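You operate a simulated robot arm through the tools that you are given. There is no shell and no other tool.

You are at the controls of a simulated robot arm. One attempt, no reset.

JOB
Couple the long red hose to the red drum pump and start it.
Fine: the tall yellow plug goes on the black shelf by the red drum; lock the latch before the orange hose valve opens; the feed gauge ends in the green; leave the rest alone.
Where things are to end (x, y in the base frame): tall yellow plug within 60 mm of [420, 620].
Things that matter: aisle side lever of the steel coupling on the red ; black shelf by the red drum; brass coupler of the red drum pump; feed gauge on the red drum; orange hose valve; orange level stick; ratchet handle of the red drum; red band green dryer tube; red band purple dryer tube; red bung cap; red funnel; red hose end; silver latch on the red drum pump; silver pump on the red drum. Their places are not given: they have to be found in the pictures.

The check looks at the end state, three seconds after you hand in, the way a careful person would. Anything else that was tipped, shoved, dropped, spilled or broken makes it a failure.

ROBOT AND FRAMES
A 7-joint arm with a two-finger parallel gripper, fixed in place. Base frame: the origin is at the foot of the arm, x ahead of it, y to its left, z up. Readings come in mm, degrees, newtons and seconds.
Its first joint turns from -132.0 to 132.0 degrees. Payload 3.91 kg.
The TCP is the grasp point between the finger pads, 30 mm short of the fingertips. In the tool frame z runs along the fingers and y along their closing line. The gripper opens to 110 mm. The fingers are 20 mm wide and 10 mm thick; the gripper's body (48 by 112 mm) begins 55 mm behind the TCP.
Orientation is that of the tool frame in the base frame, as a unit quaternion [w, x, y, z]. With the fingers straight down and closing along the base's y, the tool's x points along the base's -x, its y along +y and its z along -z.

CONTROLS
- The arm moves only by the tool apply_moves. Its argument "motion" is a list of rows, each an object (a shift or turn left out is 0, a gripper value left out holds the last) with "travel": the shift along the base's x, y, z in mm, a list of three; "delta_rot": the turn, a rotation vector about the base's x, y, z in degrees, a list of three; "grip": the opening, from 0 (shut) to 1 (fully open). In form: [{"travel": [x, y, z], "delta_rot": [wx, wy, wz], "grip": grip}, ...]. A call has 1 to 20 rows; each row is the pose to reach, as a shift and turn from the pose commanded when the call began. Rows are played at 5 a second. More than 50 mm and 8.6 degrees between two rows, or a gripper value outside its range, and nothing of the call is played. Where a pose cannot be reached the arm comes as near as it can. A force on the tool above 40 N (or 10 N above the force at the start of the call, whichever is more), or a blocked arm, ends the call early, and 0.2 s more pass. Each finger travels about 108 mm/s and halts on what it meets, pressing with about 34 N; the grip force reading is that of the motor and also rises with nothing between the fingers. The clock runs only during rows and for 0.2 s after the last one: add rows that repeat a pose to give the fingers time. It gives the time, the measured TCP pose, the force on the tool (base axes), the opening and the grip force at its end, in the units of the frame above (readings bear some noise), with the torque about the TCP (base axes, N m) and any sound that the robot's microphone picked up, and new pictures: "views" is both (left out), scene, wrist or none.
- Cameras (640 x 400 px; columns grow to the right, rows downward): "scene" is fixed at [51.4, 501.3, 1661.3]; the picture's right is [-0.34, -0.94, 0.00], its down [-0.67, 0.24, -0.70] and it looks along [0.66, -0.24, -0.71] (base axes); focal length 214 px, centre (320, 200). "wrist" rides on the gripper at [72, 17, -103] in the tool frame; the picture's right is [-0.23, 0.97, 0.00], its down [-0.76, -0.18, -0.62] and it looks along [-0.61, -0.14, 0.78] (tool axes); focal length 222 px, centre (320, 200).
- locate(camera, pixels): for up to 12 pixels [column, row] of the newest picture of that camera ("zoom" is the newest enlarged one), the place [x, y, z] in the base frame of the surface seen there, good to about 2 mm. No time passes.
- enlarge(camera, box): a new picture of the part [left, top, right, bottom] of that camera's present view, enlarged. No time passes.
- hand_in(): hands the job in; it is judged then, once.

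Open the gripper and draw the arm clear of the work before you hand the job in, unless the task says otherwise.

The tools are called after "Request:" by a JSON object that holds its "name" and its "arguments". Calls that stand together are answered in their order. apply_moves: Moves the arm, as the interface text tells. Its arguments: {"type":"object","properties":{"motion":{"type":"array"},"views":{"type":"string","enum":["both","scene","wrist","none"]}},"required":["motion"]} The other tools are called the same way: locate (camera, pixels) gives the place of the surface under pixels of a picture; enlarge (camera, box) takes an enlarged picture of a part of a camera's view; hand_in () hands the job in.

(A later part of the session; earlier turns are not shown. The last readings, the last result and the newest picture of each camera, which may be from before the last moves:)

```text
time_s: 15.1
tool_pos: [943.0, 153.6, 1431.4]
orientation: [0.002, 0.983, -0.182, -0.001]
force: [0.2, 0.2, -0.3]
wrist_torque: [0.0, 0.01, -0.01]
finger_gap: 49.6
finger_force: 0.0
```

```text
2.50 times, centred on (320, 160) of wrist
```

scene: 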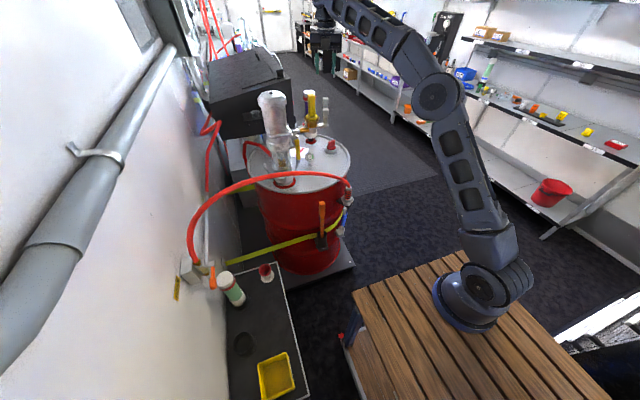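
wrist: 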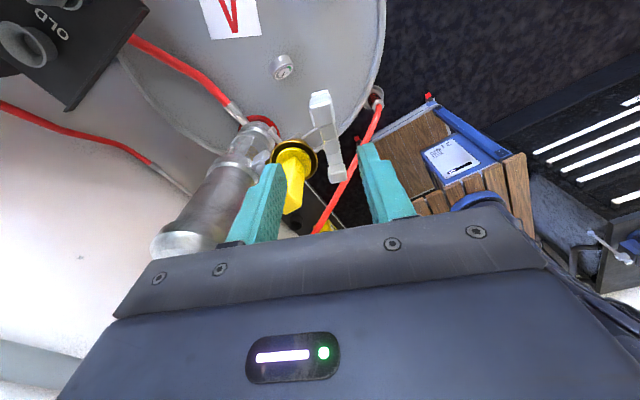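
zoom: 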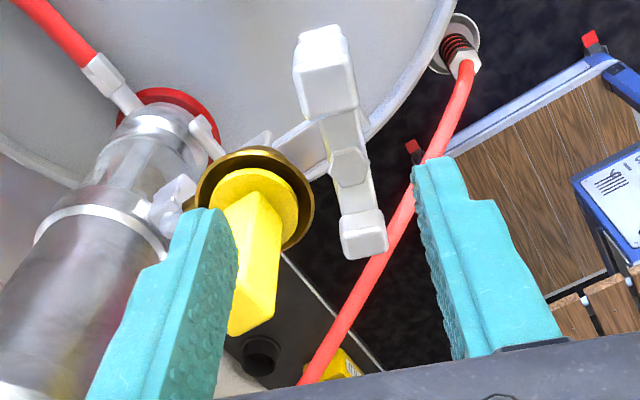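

Request:
{"name": "enlarge", "arguments": {"camera": "scene", "box": [300, 85, 332, 125]}}

Request:
{"name": "locate", "arguments": {"camera": "zoom", "pixels": [[245, 103], [295, 93], [303, 106], [250, 113], [242, 200], [275, 200], [308, 200], [246, 290], [276, 290], [309, 290], [225, 315], [332, 315]]}}

Request:
{"name": "locate", "arguments": {"camera": "wrist", "pixels": [[352, 205], [365, 200], [358, 212], [353, 160], [367, 165], [362, 150]]}}

```text
10.00 times, centred on (316, 105) of scene
```

zoom: 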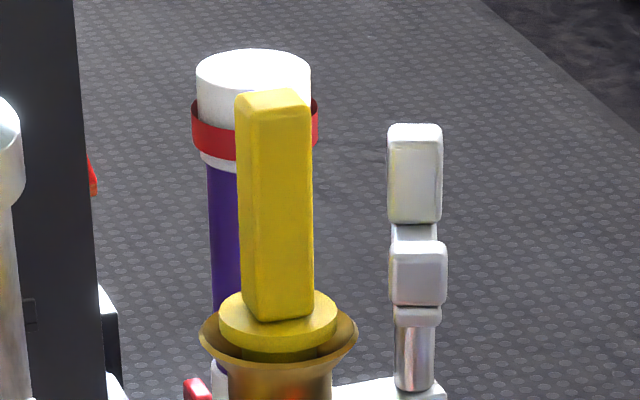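

```text
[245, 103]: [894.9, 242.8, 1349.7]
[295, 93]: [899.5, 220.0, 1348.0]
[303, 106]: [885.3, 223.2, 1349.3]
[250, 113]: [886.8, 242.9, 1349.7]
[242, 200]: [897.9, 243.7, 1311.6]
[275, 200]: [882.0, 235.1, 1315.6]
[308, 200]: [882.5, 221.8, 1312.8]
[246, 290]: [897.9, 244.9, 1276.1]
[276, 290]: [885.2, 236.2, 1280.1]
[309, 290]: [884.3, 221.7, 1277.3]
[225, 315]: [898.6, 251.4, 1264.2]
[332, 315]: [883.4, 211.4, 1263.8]
```

```text
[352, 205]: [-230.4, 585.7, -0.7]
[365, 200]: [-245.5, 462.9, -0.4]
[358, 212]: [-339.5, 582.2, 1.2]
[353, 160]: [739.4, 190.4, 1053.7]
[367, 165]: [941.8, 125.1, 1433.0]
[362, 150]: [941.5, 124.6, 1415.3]
```

The plug handle spans x≈883–902, y≈220–244, z 1266–1350. I rotate back to close along x and go above it.

Request:
{"name": "apply_moves", "arguments": {"motion": [{"travel": [-6, 9, 3], "delta_rot": [0, 0, -7.7]}, {"travel": [-12, 18, 6], "delta_rot": [0, 0, -15.4]}, {"travel": [-18, 27, 9], "delta_rot": [0, 0, -23.1]}, {"travel": [-24, 36, 9], "delta_rot": [0, 0, -30.8]}, {"travel": [-30, 45, 9], "delta_rot": [0, 0, -38.5]}, {"travel": [-36, 54, 9], "delta_rot": [0, 0, -46.2]}, {"travel": [-42, 63, 9], "delta_rot": [0, 0, -53.9]}, {"travel": [-48, 72, 9], "delta_rot": [0, 0, -61.6]}, {"travel": [-50, 78.4, 9], "delta_rot": [0, 0, -69], "grip": 0.55}, {"travel": [-50, 78.4, 9], "delta_rot": [0, 0, -69], "grip": 0.55}], "views": "both"}}

```text
time_s: 17.3
tool_pos: [891.3, 233.1, 1440.0]
orientation: [0.001, 0.707, -0.707, -0.001]
force: [0.3, -0.1, -0.2]
wrist_torque: [-0.02, 0.02, 0.01]
finger_gap: 60.6
finger_force: 0.2
```

scene: 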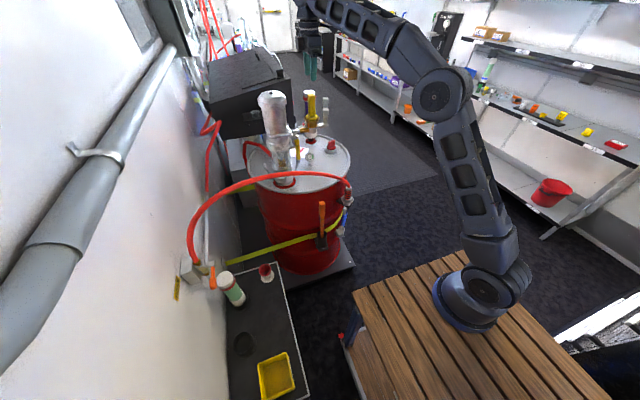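
wrist: 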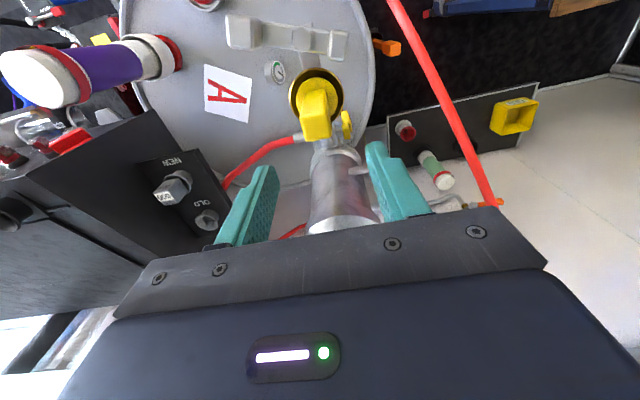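

Request:
{"name": "locate", "arguments": {"camera": "wrist", "pixels": [[318, 130], [305, 130], [330, 126], [317, 108], [335, 155], [340, 210], [316, 80], [235, 30], [335, 45]]}}

Request:
{"name": "apply_moves", "arguments": {"motion": [{"travel": [1, -1, -40]}, {"travel": [1, -1, -80]}, {"travel": [1, -1, -105]}, {"travel": [1, -1, -120]}, {"travel": [1, -1, -120]}], "views": "both"}}

```text
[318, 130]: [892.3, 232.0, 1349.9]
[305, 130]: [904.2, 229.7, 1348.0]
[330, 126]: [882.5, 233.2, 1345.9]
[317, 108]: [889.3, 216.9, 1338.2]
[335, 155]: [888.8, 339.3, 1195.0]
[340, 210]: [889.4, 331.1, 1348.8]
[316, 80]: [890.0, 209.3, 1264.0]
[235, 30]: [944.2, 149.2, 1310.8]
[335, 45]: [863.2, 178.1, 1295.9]
```

```text
time_s: 18.5
tool_pos: [892.9, 230.6, 1319.1]
orientation: [0.001, 0.708, -0.706, -0.001]
force: [-0.2, -0.4, 0.8]
wrist_torque: [-0.02, -0.02, -0.03]
finger_gap: 60.5
finger_force: 0.2
```

scene: 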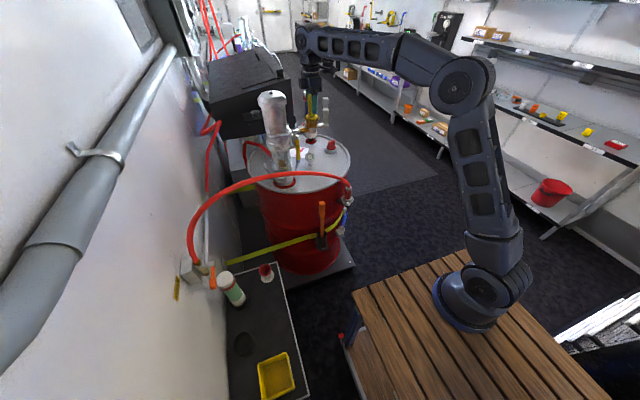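
wrist: 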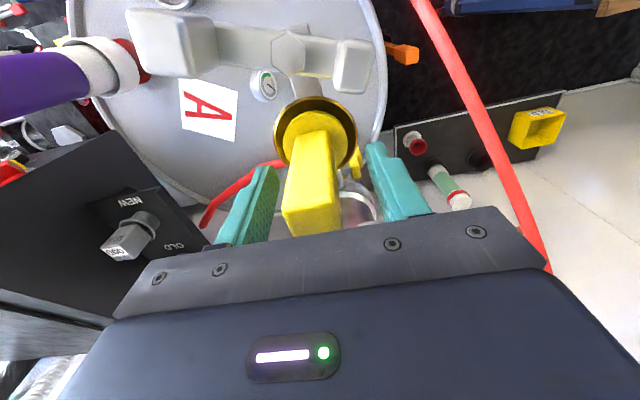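

The plug handle stands between the fingers. I close on it.

Request:
{"name": "apply_moves", "arguments": {"motion": [{"travel": [0, 0, 0], "grip": 0.35}, {"travel": [0, 0, 0], "grip": 0.25}, {"travel": [0, 0, 0], "grip": 0.15}, {"travel": [0, 0, 0], "grip": 0.1}, {"travel": [0, 0, 0], "grip": 0.05}, {"travel": [0, 0, 0], "grip": 0.05}], "views": "none"}}

```text
time_s: 19.9
tool_pos: [894.2, 230.6, 1319.1]
orientation: [0.0, 0.708, -0.706, -0.001]
force: [22.1, 2.0, 0.9]
wrist_torque: [0.22, -1.76, 0.03]
finger_gap: 25.5
finger_force: 33.6
```

Width 25.5 mm with +22 N sideways; I shift +x slightly to centre on the plug.

Request:
{"name": "apply_moves", "arguments": {"motion": [{"travel": [0.6, 0, 0]}, {"travel": [1.2, 0, 0]}, {"travel": [1.2, 0, 0]}], "views": "none"}}

```text
time_s: 20.7
tool_pos: [893.8, 230.5, 1319.4]
orientation: [0.001, 0.708, -0.706, -0.001]
force: [7.5, -1.4, -2.5]
wrist_torque: [-0.11, -0.64, 0.03]
finger_gap: 25.6
finger_force: 33.5
```

Much better centred. Now I lift gently to see whether the plug comes free.

Request:
{"name": "apply_moves", "arguments": {"motion": [{"travel": [0.5, 0, 2]}, {"travel": [0.5, 0, 5]}, {"travel": [0.5, 0, 10]}, {"travel": [0.5, 0, 15]}, {"travel": [0.5, 0, 15]}], "views": "scene"}}

```text
time_s: 21.9
tool_pos: [894.9, 230.1, 1335.6]
orientation: [0.0, -0.707, 0.707, 0.001]
force: [-0.5, 0.6, -0.2]
wrist_torque: [0.03, 0.02, -0.01]
finger_gap: 25.5
finger_force: 34.0
```

scene: 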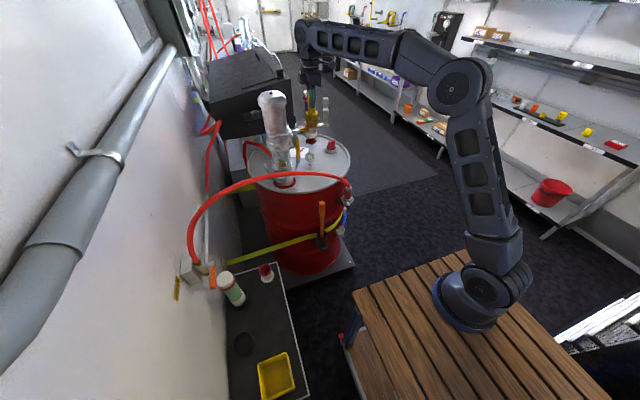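

Request:
{"name": "enlarge", "arguments": {"camera": "scene", "box": [290, 70, 340, 125]}}

```text
7.27 times, centred on (315, 98) of scene
```

zoom: 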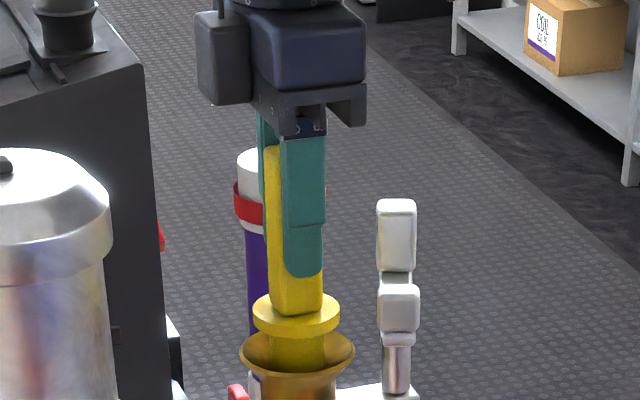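

The plug is rising with the gripper (flange clear of the funnel). I continue straight up.

Request:
{"name": "apply_moves", "arguments": {"motion": [{"travel": [0, 0, 20]}, {"travel": [0, 0, 40]}, {"travel": [0, 0, 60]}, {"travel": [0, 0, 80]}, {"travel": [0, 0, 110]}, {"travel": [0, 0, 140]}, {"travel": [0, 0, 140]}], "views": "both"}}

Request:
{"name": "enlarge", "arguments": {"camera": "scene", "box": [280, 30, 350, 125]}}

```text
time_s: 23.5
tool_pos: [894.7, 229.8, 1474.9]
orientation: [0.002, 0.708, -0.706, -0.001]
force: [-0.4, 0.3, 0.3]
wrist_torque: [0.03, -0.02, 0.02]
finger_gap: 25.3
finger_force: 34.4
```

scene: 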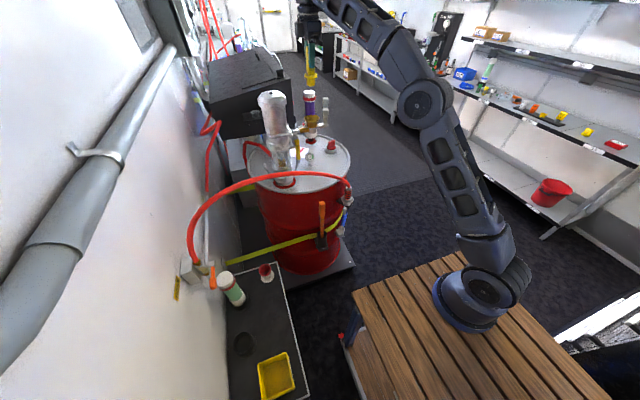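
wrist: 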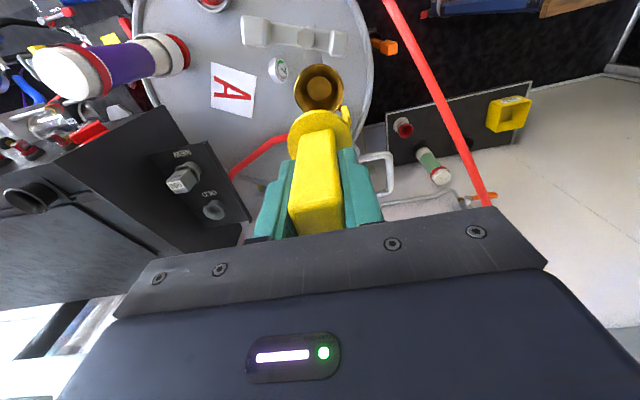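

```text
4.21 times, centred on (315, 78) of scene
```

zoom: 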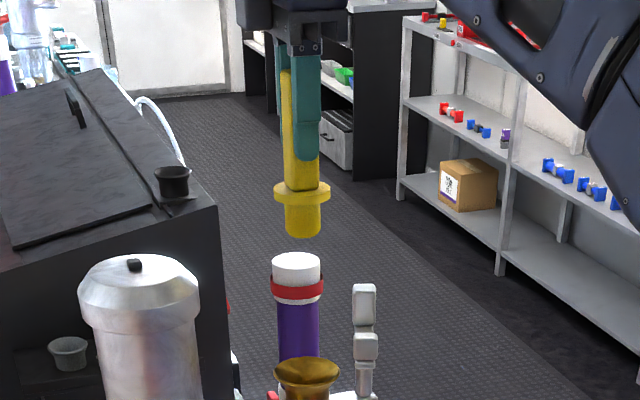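

Request:
{"name": "enlarge", "arguments": {"camera": "scene", "box": [300, 60, 325, 90]}}

Request:
{"name": "locate", "arguments": {"camera": "scene", "pixels": [[311.5, 76], [311.5, 79], [311.5, 82], [311.5, 84], [311.5, 85], [311.5, 70]]}}

Request:
{"name": "locate", "arguments": {"camera": "wrist", "pixels": [[319, 68], [296, 88], [343, 85], [319, 110], [319, 90], [290, 40], [338, 45], [255, 33]]}}

```text
13.33 times, centred on (312, 75) of scene
```

zoom: 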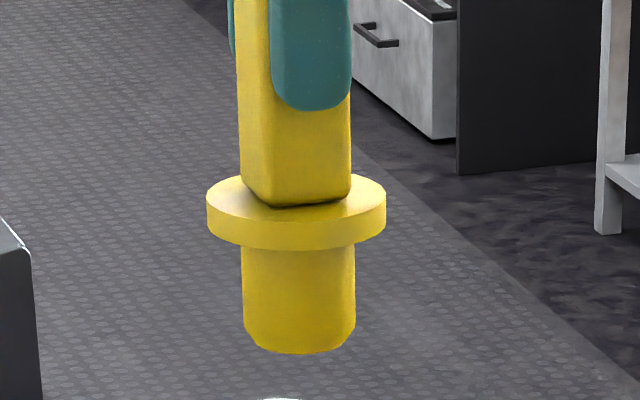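

```text
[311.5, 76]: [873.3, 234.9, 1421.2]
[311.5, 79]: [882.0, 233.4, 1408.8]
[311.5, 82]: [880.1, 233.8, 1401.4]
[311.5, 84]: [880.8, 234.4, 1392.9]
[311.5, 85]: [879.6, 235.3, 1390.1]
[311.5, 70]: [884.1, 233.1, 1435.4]
```

```text
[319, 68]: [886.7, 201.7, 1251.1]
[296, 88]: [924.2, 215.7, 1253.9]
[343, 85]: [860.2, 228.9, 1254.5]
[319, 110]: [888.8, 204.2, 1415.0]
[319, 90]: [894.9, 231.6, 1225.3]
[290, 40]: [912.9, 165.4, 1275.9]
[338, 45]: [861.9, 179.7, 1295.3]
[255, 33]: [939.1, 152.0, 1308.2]
```

The plug is out; its stem bottom is about 89 mm below the TCP. I carry it at height back toward the robot, clear of the pump, then across to above the shelf spot.

Request:
{"name": "apply_moves", "arguments": {"motion": [{"travel": [-30, 0, 5]}, {"travel": [-70, 0, 10]}, {"travel": [-115, 0, 15]}, {"travel": [-160, 0, 15]}, {"travel": [-205, 0, 15]}, {"travel": [-250, 5, 15]}, {"travel": [-275, 40, 15]}, {"travel": [-300, 80, 15]}, {"travel": [-322, 120, 15]}, {"travel": [-344, 160, 15]}, {"travel": [-366, 200, 15]}, {"travel": [-388, 240, 15]}, {"travel": [-410, 280, 15]}, {"travel": [-432, 320, 15]}, {"travel": [-454, 355, 15]}, {"travel": [-475, 385, 15]}, {"travel": [-475, 385, 15]}], "views": "both"}}

```text
time_s: 27.1
tool_pos: [418.7, 616.6, 1489.6]
orientation: [0.001, 0.708, -0.706, -0.001]
force: [0.4, 0.1, 0.1]
wrist_torque: [0.04, 0.02, -0.01]
finger_gap: 25.5
finger_force: 33.8
```

scene: 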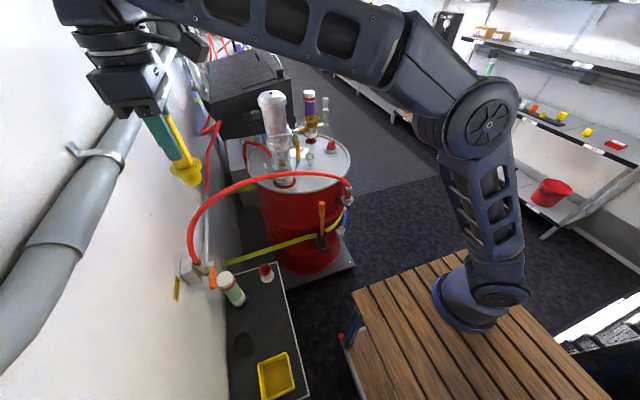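
wrist: 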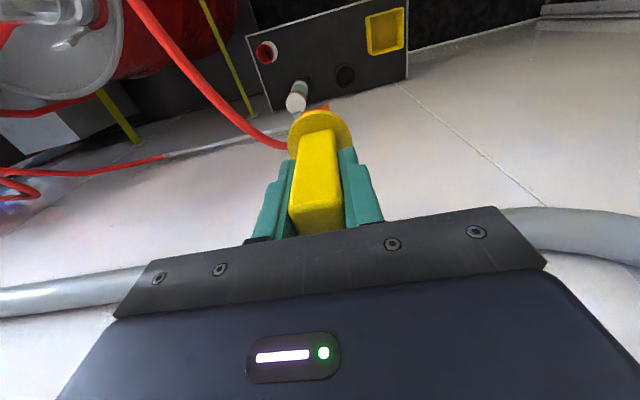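

I need to check the wall pipe and orange handle clearance before descending.

Request:
{"name": "locate", "arguments": {"camera": "scene", "pixels": [[120, 130], [60, 230], [20, 320], [140, 90], [100, 153], [210, 283], [212, 272], [150, 200], [200, 310], [180, 285]]}}

Request:
{"name": "locate", "arguments": {"camera": "wrist", "pixels": [[100, 290], [600, 220], [265, 52], [297, 95], [345, 76], [385, 35], [315, 108], [280, 145], [240, 115], [230, 148], [450, 120], [330, 60]]}}

```text
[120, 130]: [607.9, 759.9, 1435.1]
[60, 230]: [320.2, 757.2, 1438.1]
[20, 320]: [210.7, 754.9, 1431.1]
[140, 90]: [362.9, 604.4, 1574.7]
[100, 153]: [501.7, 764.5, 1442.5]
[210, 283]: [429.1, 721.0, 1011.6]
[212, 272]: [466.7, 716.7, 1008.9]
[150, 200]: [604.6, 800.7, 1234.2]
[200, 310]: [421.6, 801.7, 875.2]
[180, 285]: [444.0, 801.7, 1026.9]
```

```text
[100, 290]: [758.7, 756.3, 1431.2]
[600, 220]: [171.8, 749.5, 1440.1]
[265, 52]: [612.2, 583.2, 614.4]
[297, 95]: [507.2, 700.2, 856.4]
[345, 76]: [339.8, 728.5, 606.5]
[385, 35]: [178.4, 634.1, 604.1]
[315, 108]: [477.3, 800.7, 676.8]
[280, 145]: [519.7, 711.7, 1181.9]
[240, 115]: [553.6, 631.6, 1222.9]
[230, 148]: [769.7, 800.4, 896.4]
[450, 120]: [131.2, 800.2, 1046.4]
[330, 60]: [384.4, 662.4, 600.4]
```

Clearances are fine (pipe at y≥750, handle at y≥705). I descend toward the shelf, first to about z=750.

Request:
{"name": "apply_moves", "arguments": {"motion": [{"travel": [0, 0, -45]}, {"travel": [0, 0, -90]}, {"travel": [0, 0, -137]}, {"travel": [0, 0, -184]}, {"travel": [0, 0, -231]}, {"travel": [0, 0, -278]}, {"travel": [0, 0, -325]}, {"travel": [0, 0, -372]}, {"travel": [0, 0, -419]}, {"travel": [0, 0, -466]}, {"travel": [0, 0, -513]}, {"travel": [0, 0, -560]}, {"travel": [0, 0, -607]}, {"travel": [0, 0, -654]}, {"travel": [0, 0, -700]}, {"travel": [0, 0, -735]}, {"travel": [0, 0, -735]}], "views": "both"}}

```text
time_s: 30.7
tool_pos: [419.8, 616.6, 754.5]
orientation: [0.0, 0.708, -0.707, 0.0]
force: [-0.2, 1.0, -0.7]
wrist_torque: [0.0, -0.01, 0.0]
finger_gap: 25.5
finger_force: 33.9
```

scene: 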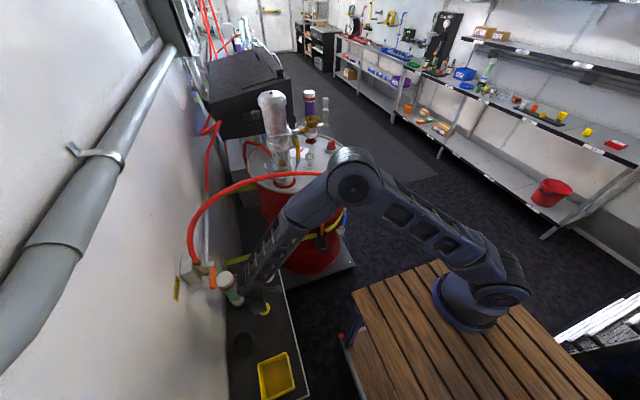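
wrist: 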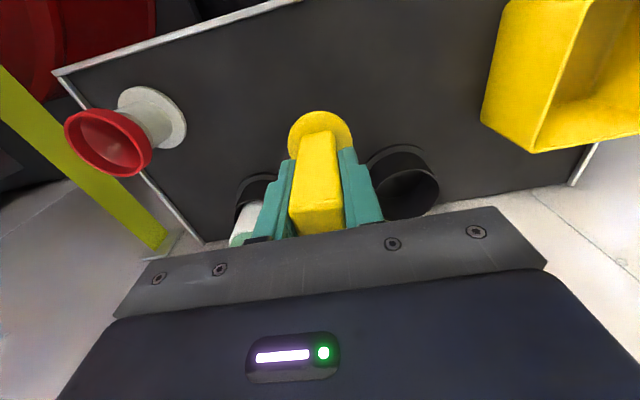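

The elbow appears near the hose in the scene at (345,180). I'll check how close it really is and whether the hose end is undisturbed.

Request:
{"name": "locate", "arguments": {"camera": "scene", "pixels": [[350, 185], [325, 195], [300, 210], [318, 174], [300, 176], [270, 179], [240, 187], [400, 205], [262, 265], [345, 160]]}}

Request:
{"name": "enlarge", "arguments": {"camera": "scene", "box": [180, 140, 400, 320]}}

```text
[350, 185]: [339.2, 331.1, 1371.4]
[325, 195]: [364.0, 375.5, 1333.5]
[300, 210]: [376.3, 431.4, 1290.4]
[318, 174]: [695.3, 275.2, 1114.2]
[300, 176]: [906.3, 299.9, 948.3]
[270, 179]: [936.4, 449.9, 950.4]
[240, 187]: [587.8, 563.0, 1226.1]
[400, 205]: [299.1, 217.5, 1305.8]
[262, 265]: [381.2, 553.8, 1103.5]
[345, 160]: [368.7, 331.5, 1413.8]
```

```text
2.22 times, centred on (290, 230) of scene
```

zoom: 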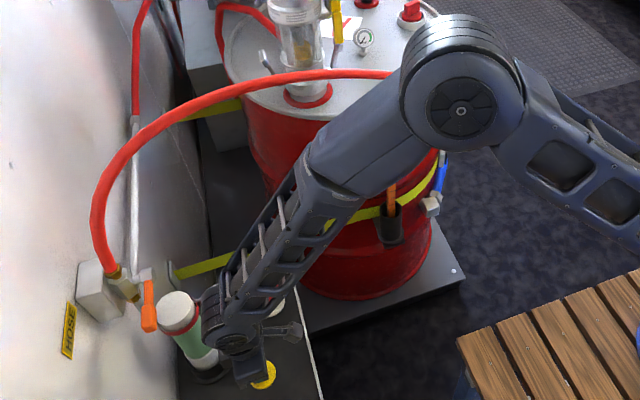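

No contact: the arm is at x≈340–380 while the hose is at x≥585. Now I lower the last part slowly until the stem touches the shelf.

Request:
{"name": "apply_moves", "arguments": {"motion": [{"travel": [0, 0, -20]}, {"travel": [0, 0, -40]}, {"travel": [0, 0, -52]}, {"travel": [0, 0, -55]}, {"travel": [0, 0, -57]}, {"travel": [0, 0, -57]}], "views": "wrist"}}

```text
time_s: 32.1
tool_pos: [420.0, 616.1, 698.4]
orientation: [0.0, 0.708, -0.707, -0.001]
force: [-0.3, -0.4, -0.8]
wrist_torque: [0.02, -0.01, -0.01]
finger_gap: 25.3
finger_force: 34.2
```

wrist: 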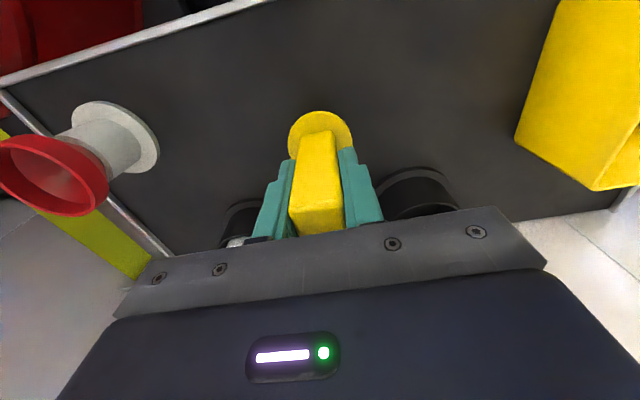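

Request:
{"name": "apply_moves", "arguments": {"motion": [{"travel": [0, 0, -1.5]}, {"travel": [0, 0, -3]}, {"travel": [0, 0, -4.5]}, {"travel": [0, 0, -6]}, {"travel": [0, 0, -6]}], "views": "none"}}

```text
time_s: 33.3
tool_pos: [419.9, 616.2, 692.1]
orientation: [0.001, 0.708, -0.706, -0.001]
force: [-0.5, -0.6, -0.9]
wrist_torque: [0.0, 0.04, -0.01]
finger_gap: 25.4
finger_force: 34.4
```

Request:
{"name": "apply_moves", "arguments": {"motion": [{"travel": [0, 0, -1]}, {"travel": [0, 0, -2]}, {"travel": [0, 0, -3]}, {"travel": [0, 0, -3]}], "views": "none"}}

```text
time_s: 34.3
tool_pos: [419.7, 616.9, 689.8]
orientation: [0.0, 0.708, -0.707, -0.002]
force: [0.0, 2.2, 30.8]
wrist_torque: [0.28, 0.01, 0.02]
finger_gap: 25.8
finger_force: 33.5
```

Contact at z≈690 with 31 N upward. I ease up 1 mm and open the fingers slowly.

Request:
{"name": "apply_moves", "arguments": {"motion": [{"travel": [0, 0, 0.6]}, {"travel": [0, 0, 1.0]}, {"travel": [0, 0, 1.0]}, {"travel": [0, 0, 1.0], "grip": 0.22}, {"travel": [0, 0, 1.0], "grip": 0.27}, {"travel": [0, 0, 1.0], "grip": 0.35}, {"travel": [0, 0, 1.0], "grip": 0.5}, {"travel": [0, 0, 1.0], "grip": 0.55}, {"travel": [0, 0, 1.0], "grip": 0.55}], "views": "wrist"}}

```text
time_s: 36.3
tool_pos: [420.0, 617.2, 689.6]
orientation: [0.0, 0.707, -0.707, -0.001]
force: [-0.1, 0.7, 0.1]
wrist_torque: [-0.04, 0.03, 0.0]
finger_gap: 60.7
finger_force: 0.2
```

wrist: 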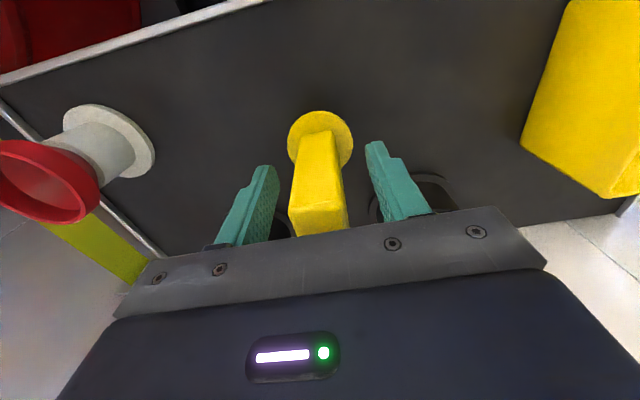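

The plug stands upright between the open fingers. I rise straight up.

Request:
{"name": "apply_moves", "arguments": {"motion": [{"travel": [0, 0, 20]}, {"travel": [0, 0, 45]}, {"travel": [0, 0, 90]}, {"travel": [0, 0, 135]}, {"travel": [0, 0, 180]}, {"travel": [0, 0, 225]}, {"travel": [0, 0, 270]}, {"travel": [0, 0, 315]}, {"travel": [0, 0, 360]}, {"travel": [0, 0, 405]}, {"travel": [0, 0, 450]}, {"travel": [0, 0, 495]}, {"travel": [0, 0, 540]}, {"travel": [0, 0, 540]}], "views": "both"}}

```text
time_s: 39.3
tool_pos: [420.2, 616.4, 1230.3]
orientation: [0.001, 0.708, -0.706, -0.001]
force: [0.1, -1.0, 0.1]
wrist_torque: [-0.02, 0.03, 0.0]
finger_gap: 60.6
finger_force: 0.1
```

scene: 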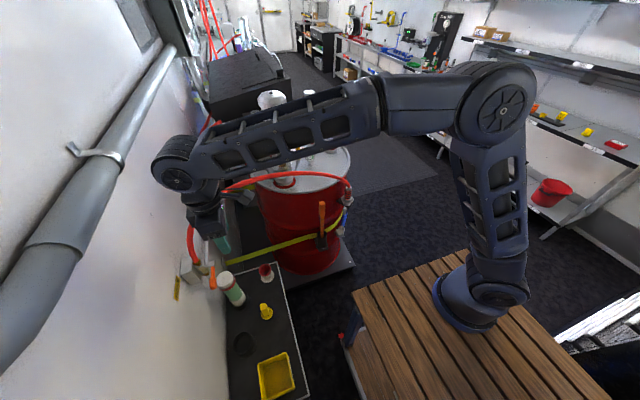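
wrist: 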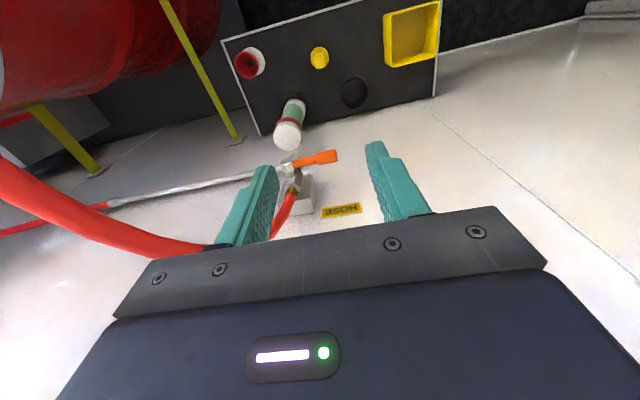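

The plug stands on the shelf at scene (266,312). Next I measure the drum rim near the hose end to plan a horizontal grasp.

Request:
{"name": "apply_moves", "arguments": {"motion": [{"travel": [0, 0, 45]}, {"travel": [0, 0, 90]}, {"travel": [0, 0, 135]}, {"travel": [10, -30, 170]}, {"travel": [30, -70, 190]}, {"travel": [50, -115, 200]}, {"travel": [70, -160, 200]}, {"travel": [90, -205, 200]}, {"travel": [100, -250, 200]}, {"travel": [110, -295, 200]}, {"travel": [120, -340, 180]}, {"travel": [130, -385, 160]}, {"travel": [140, -430, 140]}, {"travel": [150, -475, 120]}, {"travel": [150, -520, 100]}, {"travel": [150, -520, 100]}], "views": "both"}}

```text
refused: row 6 steps farther than a row can; nothing moved
```

Request:
{"name": "apply_moves", "arguments": {"motion": [{"travel": [0, 0, 45]}, {"travel": [0, 0, 90]}, {"travel": [0, 0, 135]}, {"travel": [10, -30, 170]}, {"travel": [30, -65, 190]}, {"travel": [45, -108, 200]}, {"travel": [60, -152, 200]}, {"travel": [75, -196, 200]}, {"travel": [88, -240, 200]}, {"travel": [100, -285, 200]}, {"travel": [110, -325, 180]}, {"travel": [120, -367, 160]}, {"travel": [130, -409, 140]}, {"travel": [140, -450, 120]}, {"travel": [150, -490, 100]}, {"travel": [150, -530, 80]}, {"travel": [150, -530, 80]}], "views": "both"}}

```text
time_s: 42.9
tool_pos: [568.4, 87.7, 1308.7]
orientation: [0.0, 0.708, -0.706, -0.001]
force: [-0.2, -0.8, 0.2]
wrist_torque: [0.02, 0.02, -0.01]
finger_gap: 60.4
finger_force: 0.0
```

scene: 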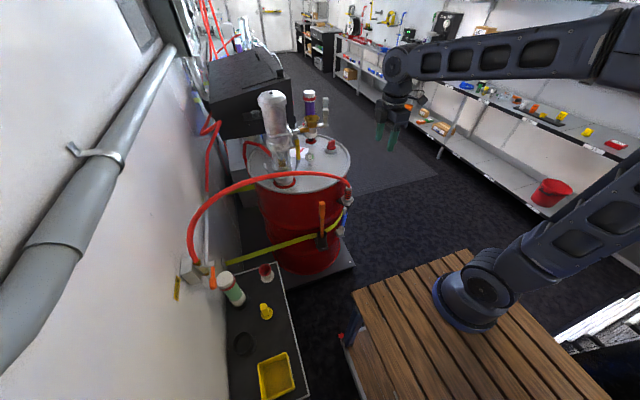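
wrist: 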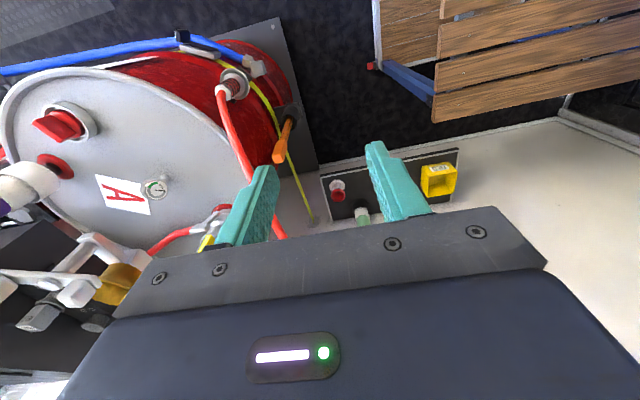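

Request:
{"name": "locate", "arguments": {"camera": "scene", "pixels": [[266, 307], [266, 316], [249, 166], [265, 183], [291, 192], [320, 187], [340, 176], [348, 165], [336, 200], [330, 185]]}}

Request:
{"name": "enlarge", "arguments": {"camera": "wrist", "box": [190, 40, 310, 140]}}

Request:
{"name": "enlarge", "arguments": {"camera": "scene", "box": [320, 165, 370, 215]}}

```text
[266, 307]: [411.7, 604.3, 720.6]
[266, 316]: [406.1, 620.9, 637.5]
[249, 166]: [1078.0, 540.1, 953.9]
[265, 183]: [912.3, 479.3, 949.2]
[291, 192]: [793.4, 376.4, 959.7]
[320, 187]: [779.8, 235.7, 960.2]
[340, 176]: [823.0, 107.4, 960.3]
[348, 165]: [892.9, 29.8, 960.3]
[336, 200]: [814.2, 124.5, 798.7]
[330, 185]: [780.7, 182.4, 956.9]
```

```text
4.00 times, centred on (250, 90) of wrist
```

zoom: 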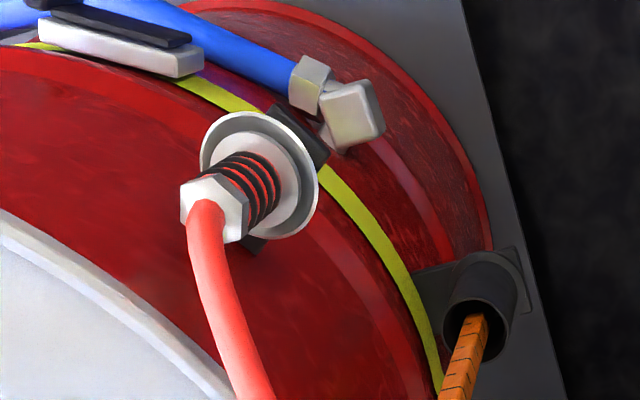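

```text
8.00 times, centred on (345, 190) of scene
```

zoom: 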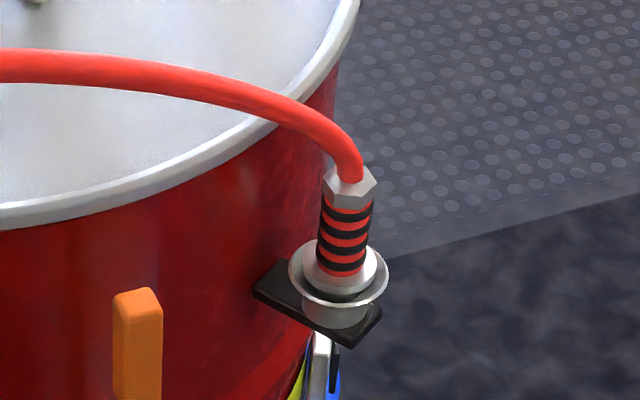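

Request:
{"name": "enlarge", "arguments": {"camera": "wrist", "box": [215, 60, 279, 100]}}

Request:
{"name": "locate", "arguments": {"camera": "zoom", "pixels": [[60, 310], [110, 300], [30, 260], [150, 310], [95, 245], [215, 230], [200, 180], [250, 250], [270, 180], [300, 280], [320, 200], [180, 160]]}}

Request:
{"name": "enlarge", "arguments": {"camera": "scene", "box": [335, 180, 359, 210]}}

Request:
{"name": "locate", "arguments": {"camera": "zoom", "pixels": [[320, 100], [290, 130], [355, 130], [285, 175], [320, 175], [352, 175], [280, 220], [345, 220], [270, 250], [320, 265], [370, 260], [320, 300]]}}

```text
10.00 times, centred on (247, 80) of wrist
```

zoom: 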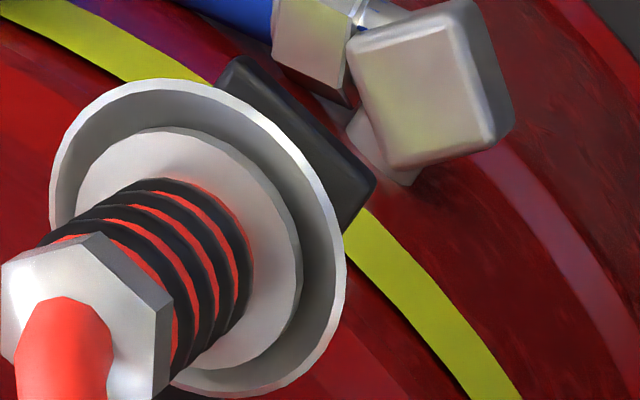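

```text
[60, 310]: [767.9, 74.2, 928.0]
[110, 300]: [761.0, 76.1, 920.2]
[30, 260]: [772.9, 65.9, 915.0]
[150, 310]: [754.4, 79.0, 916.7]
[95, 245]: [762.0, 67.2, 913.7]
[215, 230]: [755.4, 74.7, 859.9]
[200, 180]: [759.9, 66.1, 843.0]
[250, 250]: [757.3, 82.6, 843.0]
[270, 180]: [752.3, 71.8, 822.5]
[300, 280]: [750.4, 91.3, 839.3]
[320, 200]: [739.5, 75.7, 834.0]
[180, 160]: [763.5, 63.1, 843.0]
```

```text
13.33 times, centred on (347, 195) of scene
```

zoom: 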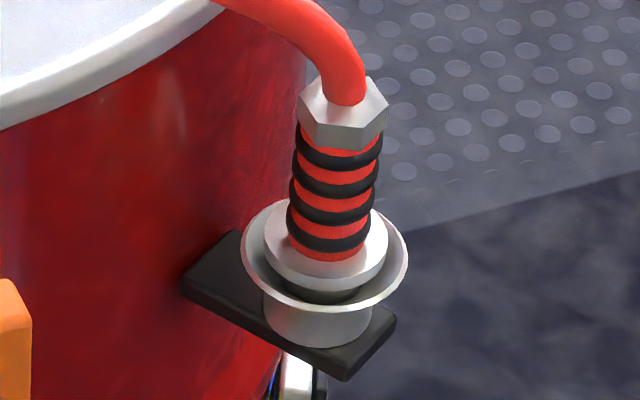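

```text
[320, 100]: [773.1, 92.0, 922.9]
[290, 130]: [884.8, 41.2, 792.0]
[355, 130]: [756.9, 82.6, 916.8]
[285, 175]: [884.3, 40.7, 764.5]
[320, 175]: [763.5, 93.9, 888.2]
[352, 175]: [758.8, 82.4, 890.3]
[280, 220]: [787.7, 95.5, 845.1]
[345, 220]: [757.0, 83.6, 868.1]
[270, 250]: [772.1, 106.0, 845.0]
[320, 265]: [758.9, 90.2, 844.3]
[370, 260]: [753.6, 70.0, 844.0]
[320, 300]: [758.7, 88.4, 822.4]
```

The hose end's axis is at about (772,82): collar top z≈844, striped grip 862–907, hex to 928. I'll grasp it horizontally from the robot side with the tool tilted 15° down; first I yaw the tool back to neutral.

Request:
{"name": "apply_moves", "arguments": {"motion": [{"travel": [0, 0, -10], "delta_rot": [0, 0, -8.2]}, {"travel": [0, 0, -20], "delta_rot": [0, 0, -16.4]}, {"travel": [0, 0, -30], "delta_rot": [0, 0, -24.6]}, {"travel": [5, 0, -40], "delta_rot": [0, 0, -32.8]}, {"travel": [10, 0, -50], "delta_rot": [0, 0, -41]}, {"travel": [15, 0, -60], "delta_rot": [0, 0, -49.2]}, {"travel": [20, 0, -70], "delta_rot": [0, 0, -57.4]}, {"travel": [25, -2, -80], "delta_rot": [0, 0, -65.6]}, {"travel": [30, -4, -90], "delta_rot": [0, 0, -73.8]}, {"travel": [35, -5, -100], "delta_rot": [0, 0, -82]}, {"travel": [40, -6, -110], "delta_rot": [0, 0, -90]}, {"travel": [40, -6, -110], "delta_rot": [0, 0, -90]}], "views": "none"}}

Request:
{"name": "apply_moves", "arguments": {"motion": [{"travel": [5, 0, -10], "delta_rot": [0, -8.4, 0]}, {"travel": [10, 0, -20], "delta_rot": [0, -16.8, 0]}, {"travel": [15, 0, -30], "delta_rot": [0, -25.2, 0]}, {"travel": [20, 0, -40], "delta_rot": [0, -33.6, 0]}, {"travel": [25, 0, -50], "delta_rot": [0, -42, 0]}, {"travel": [30, 0, -60], "delta_rot": [0, -50.4, 0]}, {"travel": [35, 0, -70], "delta_rot": [0, -58.8, 0]}, {"travel": [40, 0, -80], "delta_rot": [0, -67.2, 0]}, {"travel": [45, 0, -90], "delta_rot": [0, -75, 0]}, {"travel": [45, 0, -100], "delta_rot": [0, -75, 0]}, {"travel": [45, 0, -100], "delta_rot": [0, -75, 0]}], "views": "both"}}

```text
time_s: 45.5
tool_pos: [609.5, 80.3, 1200.6]
orientation: [0.0, 0.0, 1.0, 0.0]
force: [0.2, 0.1, -0.1]
wrist_torque: [0.03, 0.0, 0.0]
finger_gap: 60.6
finger_force: 0.0
```

```text
time_s: 47.9
tool_pos: [668.5, 87.6, 1104.1]
orientation: [0.609, -0.001, 0.793, 0.001]
force: [0.4, 0.5, -0.7]
wrist_torque: [0.03, 0.02, 0.02]
finger_gap: 60.5
finger_force: 0.1
out of reach, approached as far as the arm can: row 9, 10, 11
```

scene: 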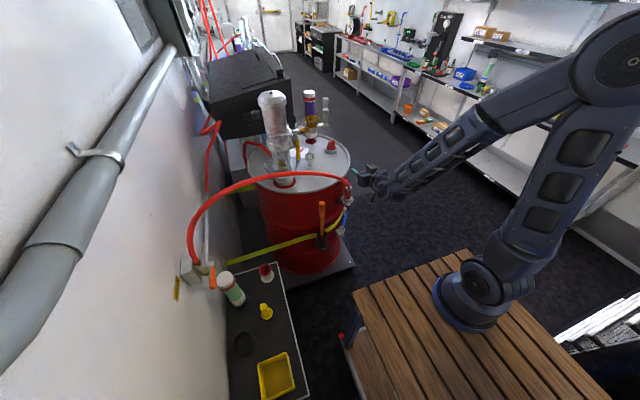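
wrist: 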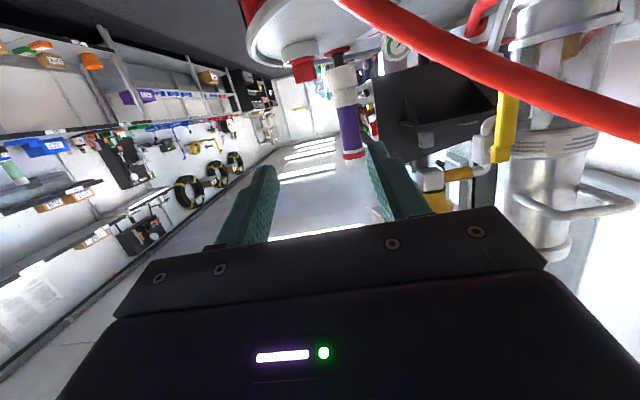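

The arm folded to its limit at x≈668 with this tilt, so I'll stage nearer the hose end: out to x≈700 and down on the aisle side of the hose (y≈55), then check the readings.

Request:
{"name": "apply_moves", "arguments": {"motion": [{"travel": [20, -15, -20]}, {"travel": [35, -25, -50]}, {"travel": [40, -27, -90]}, {"travel": [40, -27, -90]}], "views": "both"}}

```text
time_s: 48.9
tool_pos: [709.1, 60.0, 1014.0]
orientation: [0.61, -0.002, 0.793, 0.001]
force: [0.8, 1.2, 0.8]
wrist_torque: [0.01, -0.02, -0.01]
finger_gap: 60.5
finger_force: 0.1
```

scene: 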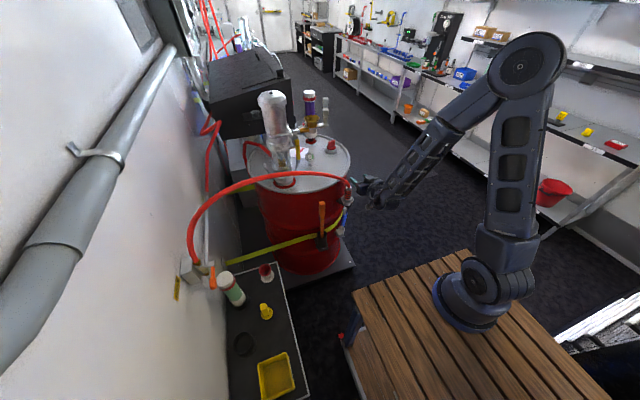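
wrist: 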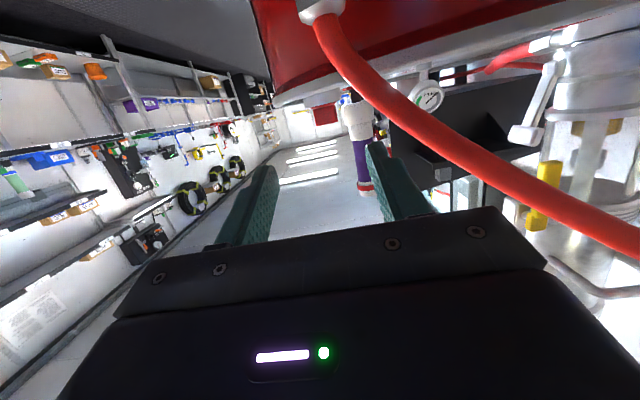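

Request:
{"name": "apply_moves", "arguments": {"motion": [{"travel": [-8, 0, -40]}, {"travel": [-8, 0, -80]}, {"travel": [-8, 5, -110]}, {"travel": [-8, 15, -123]}, {"travel": [-4, 22, -123]}, {"travel": [-4, 22, -123]}], "views": "both"}}

```text
time_s: 50.3
tool_pos: [703.5, 83.3, 891.7]
orientation: [0.609, -0.001, 0.793, 0.0]
force: [-0.6, 0.1, -0.3]
wrist_torque: [0.0, 0.01, -0.03]
finger_gap: 60.6
finger_force: 0.0
```

scene: 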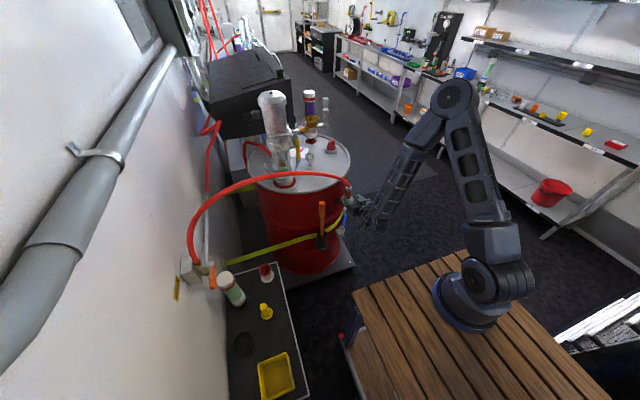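
wrist: 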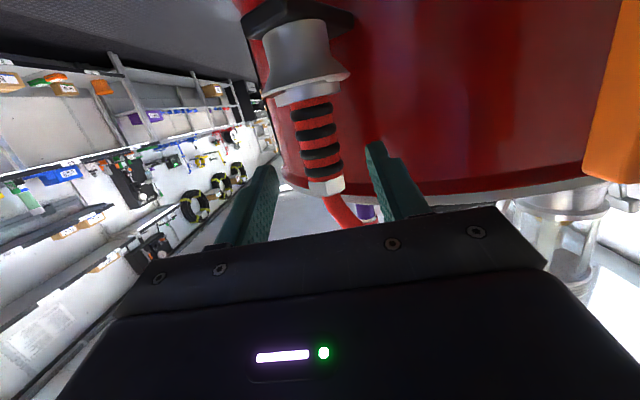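

The hose end is centred between the fingers in the wrist view (upside-down, grip at (318,130)). I'll refine its position before moving in.

Request:
{"name": "enlarge", "arguments": {"camera": "wrist", "box": [220, 0, 420, 230]}}

Request:
{"name": "locate", "arguments": {"camera": "wrist", "pixels": [[300, 117], [314, 117], [328, 117], [300, 145], [320, 145], [338, 145], [312, 184], [325, 186], [340, 182], [305, 95], [275, 95], [343, 75]]}}

```text
1.74 times, centred on (320, 115) of wrist
```

zoom: 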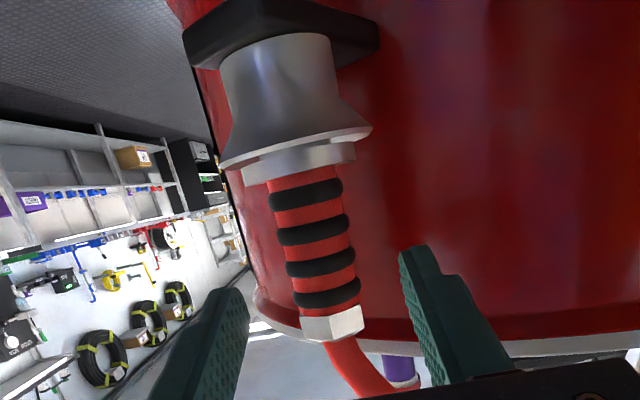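

```text
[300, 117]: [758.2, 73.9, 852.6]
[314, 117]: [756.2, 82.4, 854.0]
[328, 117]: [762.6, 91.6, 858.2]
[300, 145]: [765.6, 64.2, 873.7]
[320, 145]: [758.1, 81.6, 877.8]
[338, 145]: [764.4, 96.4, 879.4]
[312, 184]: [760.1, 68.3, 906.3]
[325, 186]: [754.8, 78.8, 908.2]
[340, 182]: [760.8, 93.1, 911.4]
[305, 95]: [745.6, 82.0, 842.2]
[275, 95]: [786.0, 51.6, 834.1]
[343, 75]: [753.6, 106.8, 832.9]
```

Request:
{"name": "apply_moves", "arguments": {"motion": [{"travel": [15, -1, -1]}, {"travel": [30, -2, -2]}, {"travel": [45, -2, -2]}, {"travel": [57, -2, -2]}, {"travel": [68, -2, -2]}, {"travel": [68, -2, -2]}], "views": "both"}}

```text
time_s: 51.7
tool_pos: [772.1, 81.1, 889.9]
orientation: [0.609, -0.002, 0.793, 0.001]
force: [0.2, -0.7, 0.1]
wrist_torque: [-0.01, 0.02, 0.0]
finger_gap: 60.4
finger_force: 0.1
```

scene: 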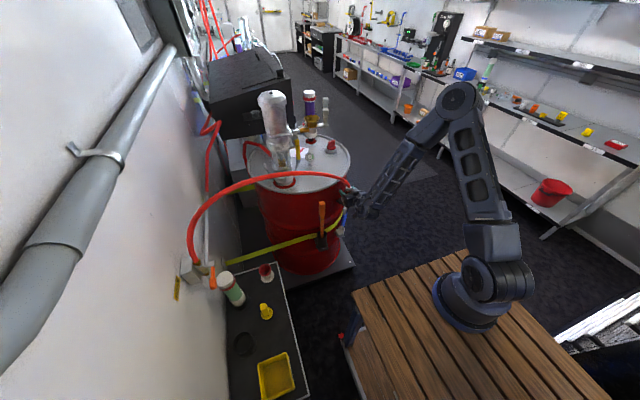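
wrist: 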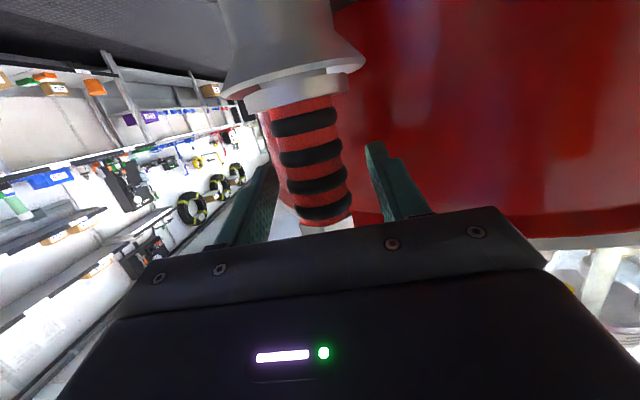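

Fingers surround the grip at the target height. I close on it.

Request:
{"name": "apply_moves", "arguments": {"motion": [{"travel": [0, 0, 0], "grip": 0.42}, {"travel": [0, 0, 0], "grip": 0.35}, {"travel": [0, 0, 0], "grip": 0.28}, {"travel": [0, 0, 0], "grip": 0.2}, {"travel": [0, 0, 0], "grip": 0.1}, {"travel": [0, 0, 0], "grip": 0.05}, {"travel": [0, 0, 0], "grip": 0.05}], "views": "wrist"}}

```text
time_s: 53.3
tool_pos: [772.7, 80.5, 889.2]
orientation: [0.609, -0.002, 0.793, 0.001]
force: [0.5, 1.8, 0.6]
wrist_torque: [0.2, -0.02, -0.02]
finger_gap: 29.9
finger_force: 34.0
```

wrist: 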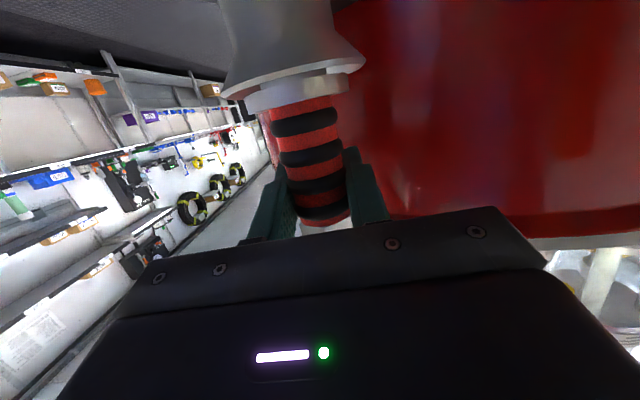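

Well centred (gap 29.9 mm, little side force). I lift the hose end straight up out of its cup.

Request:
{"name": "apply_moves", "arguments": {"motion": [{"travel": [0, 0, 5]}, {"travel": [0, 0, 12]}, {"travel": [0, 0, 20]}, {"travel": [0, 0, 30]}, {"travel": [0, 0, 40]}, {"travel": [0, 0, 50]}, {"travel": [0, 0, 60]}, {"travel": [0, 0, 60]}], "views": "both"}}

Request:
{"name": "enlarge", "arguments": {"camera": "scene", "box": [180, 140, 380, 280]}}

```text
time_s: 55.1
tool_pos: [770.8, 78.8, 949.8]
orientation: [0.61, -0.002, 0.793, 0.001]
force: [-0.4, 0.3, -3.1]
wrist_torque: [-0.01, 0.01, 0.01]
finger_gap: 30.2
finger_force: 33.9
```

scene: 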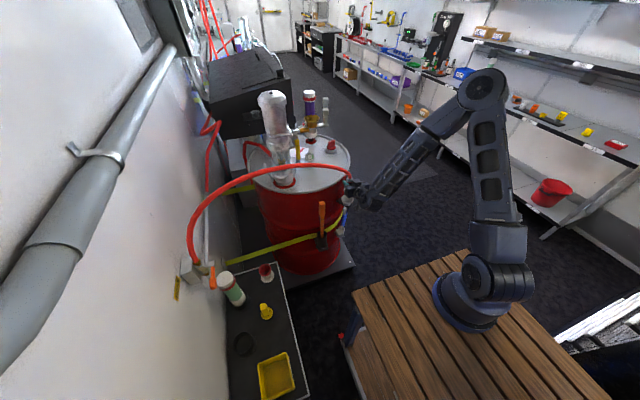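
wrist: 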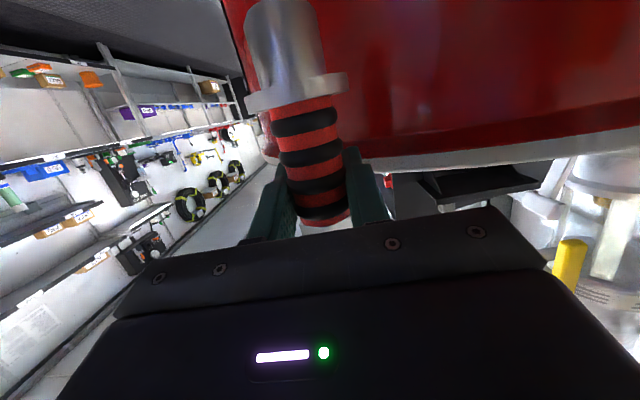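

```text
2.86 times, centred on (280, 210) of scene
```

zoom: 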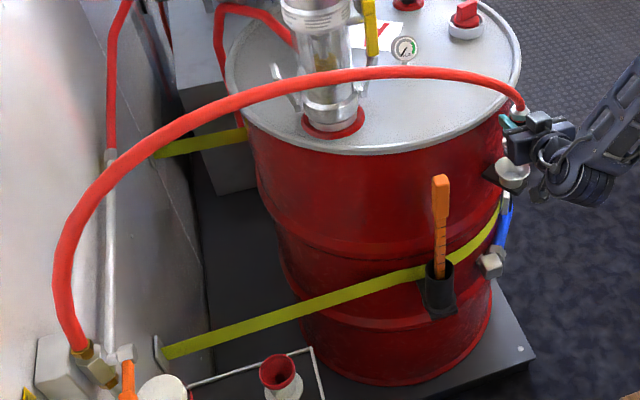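

Request:
{"name": "enlarge", "arguments": {"camera": "wrist", "box": [200, 0, 400, 160]}}

Request:
{"name": "locate", "arguments": {"camera": "wrist", "pixels": [[280, 5], [280, 20], [280, 40], [285, 75], [300, 90], [255, 98], [342, 82]]}}

```text
2.50 times, centred on (300, 80) of wrist
```

zoom: 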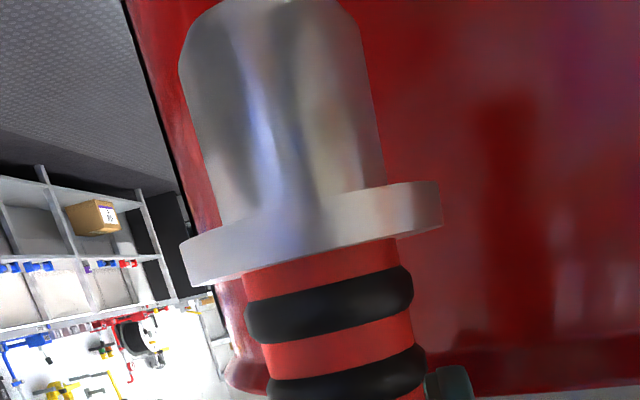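

```text
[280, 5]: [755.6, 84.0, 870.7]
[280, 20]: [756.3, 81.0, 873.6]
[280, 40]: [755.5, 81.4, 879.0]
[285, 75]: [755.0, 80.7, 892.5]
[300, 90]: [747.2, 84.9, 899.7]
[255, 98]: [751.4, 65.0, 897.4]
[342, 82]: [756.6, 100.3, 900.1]
```

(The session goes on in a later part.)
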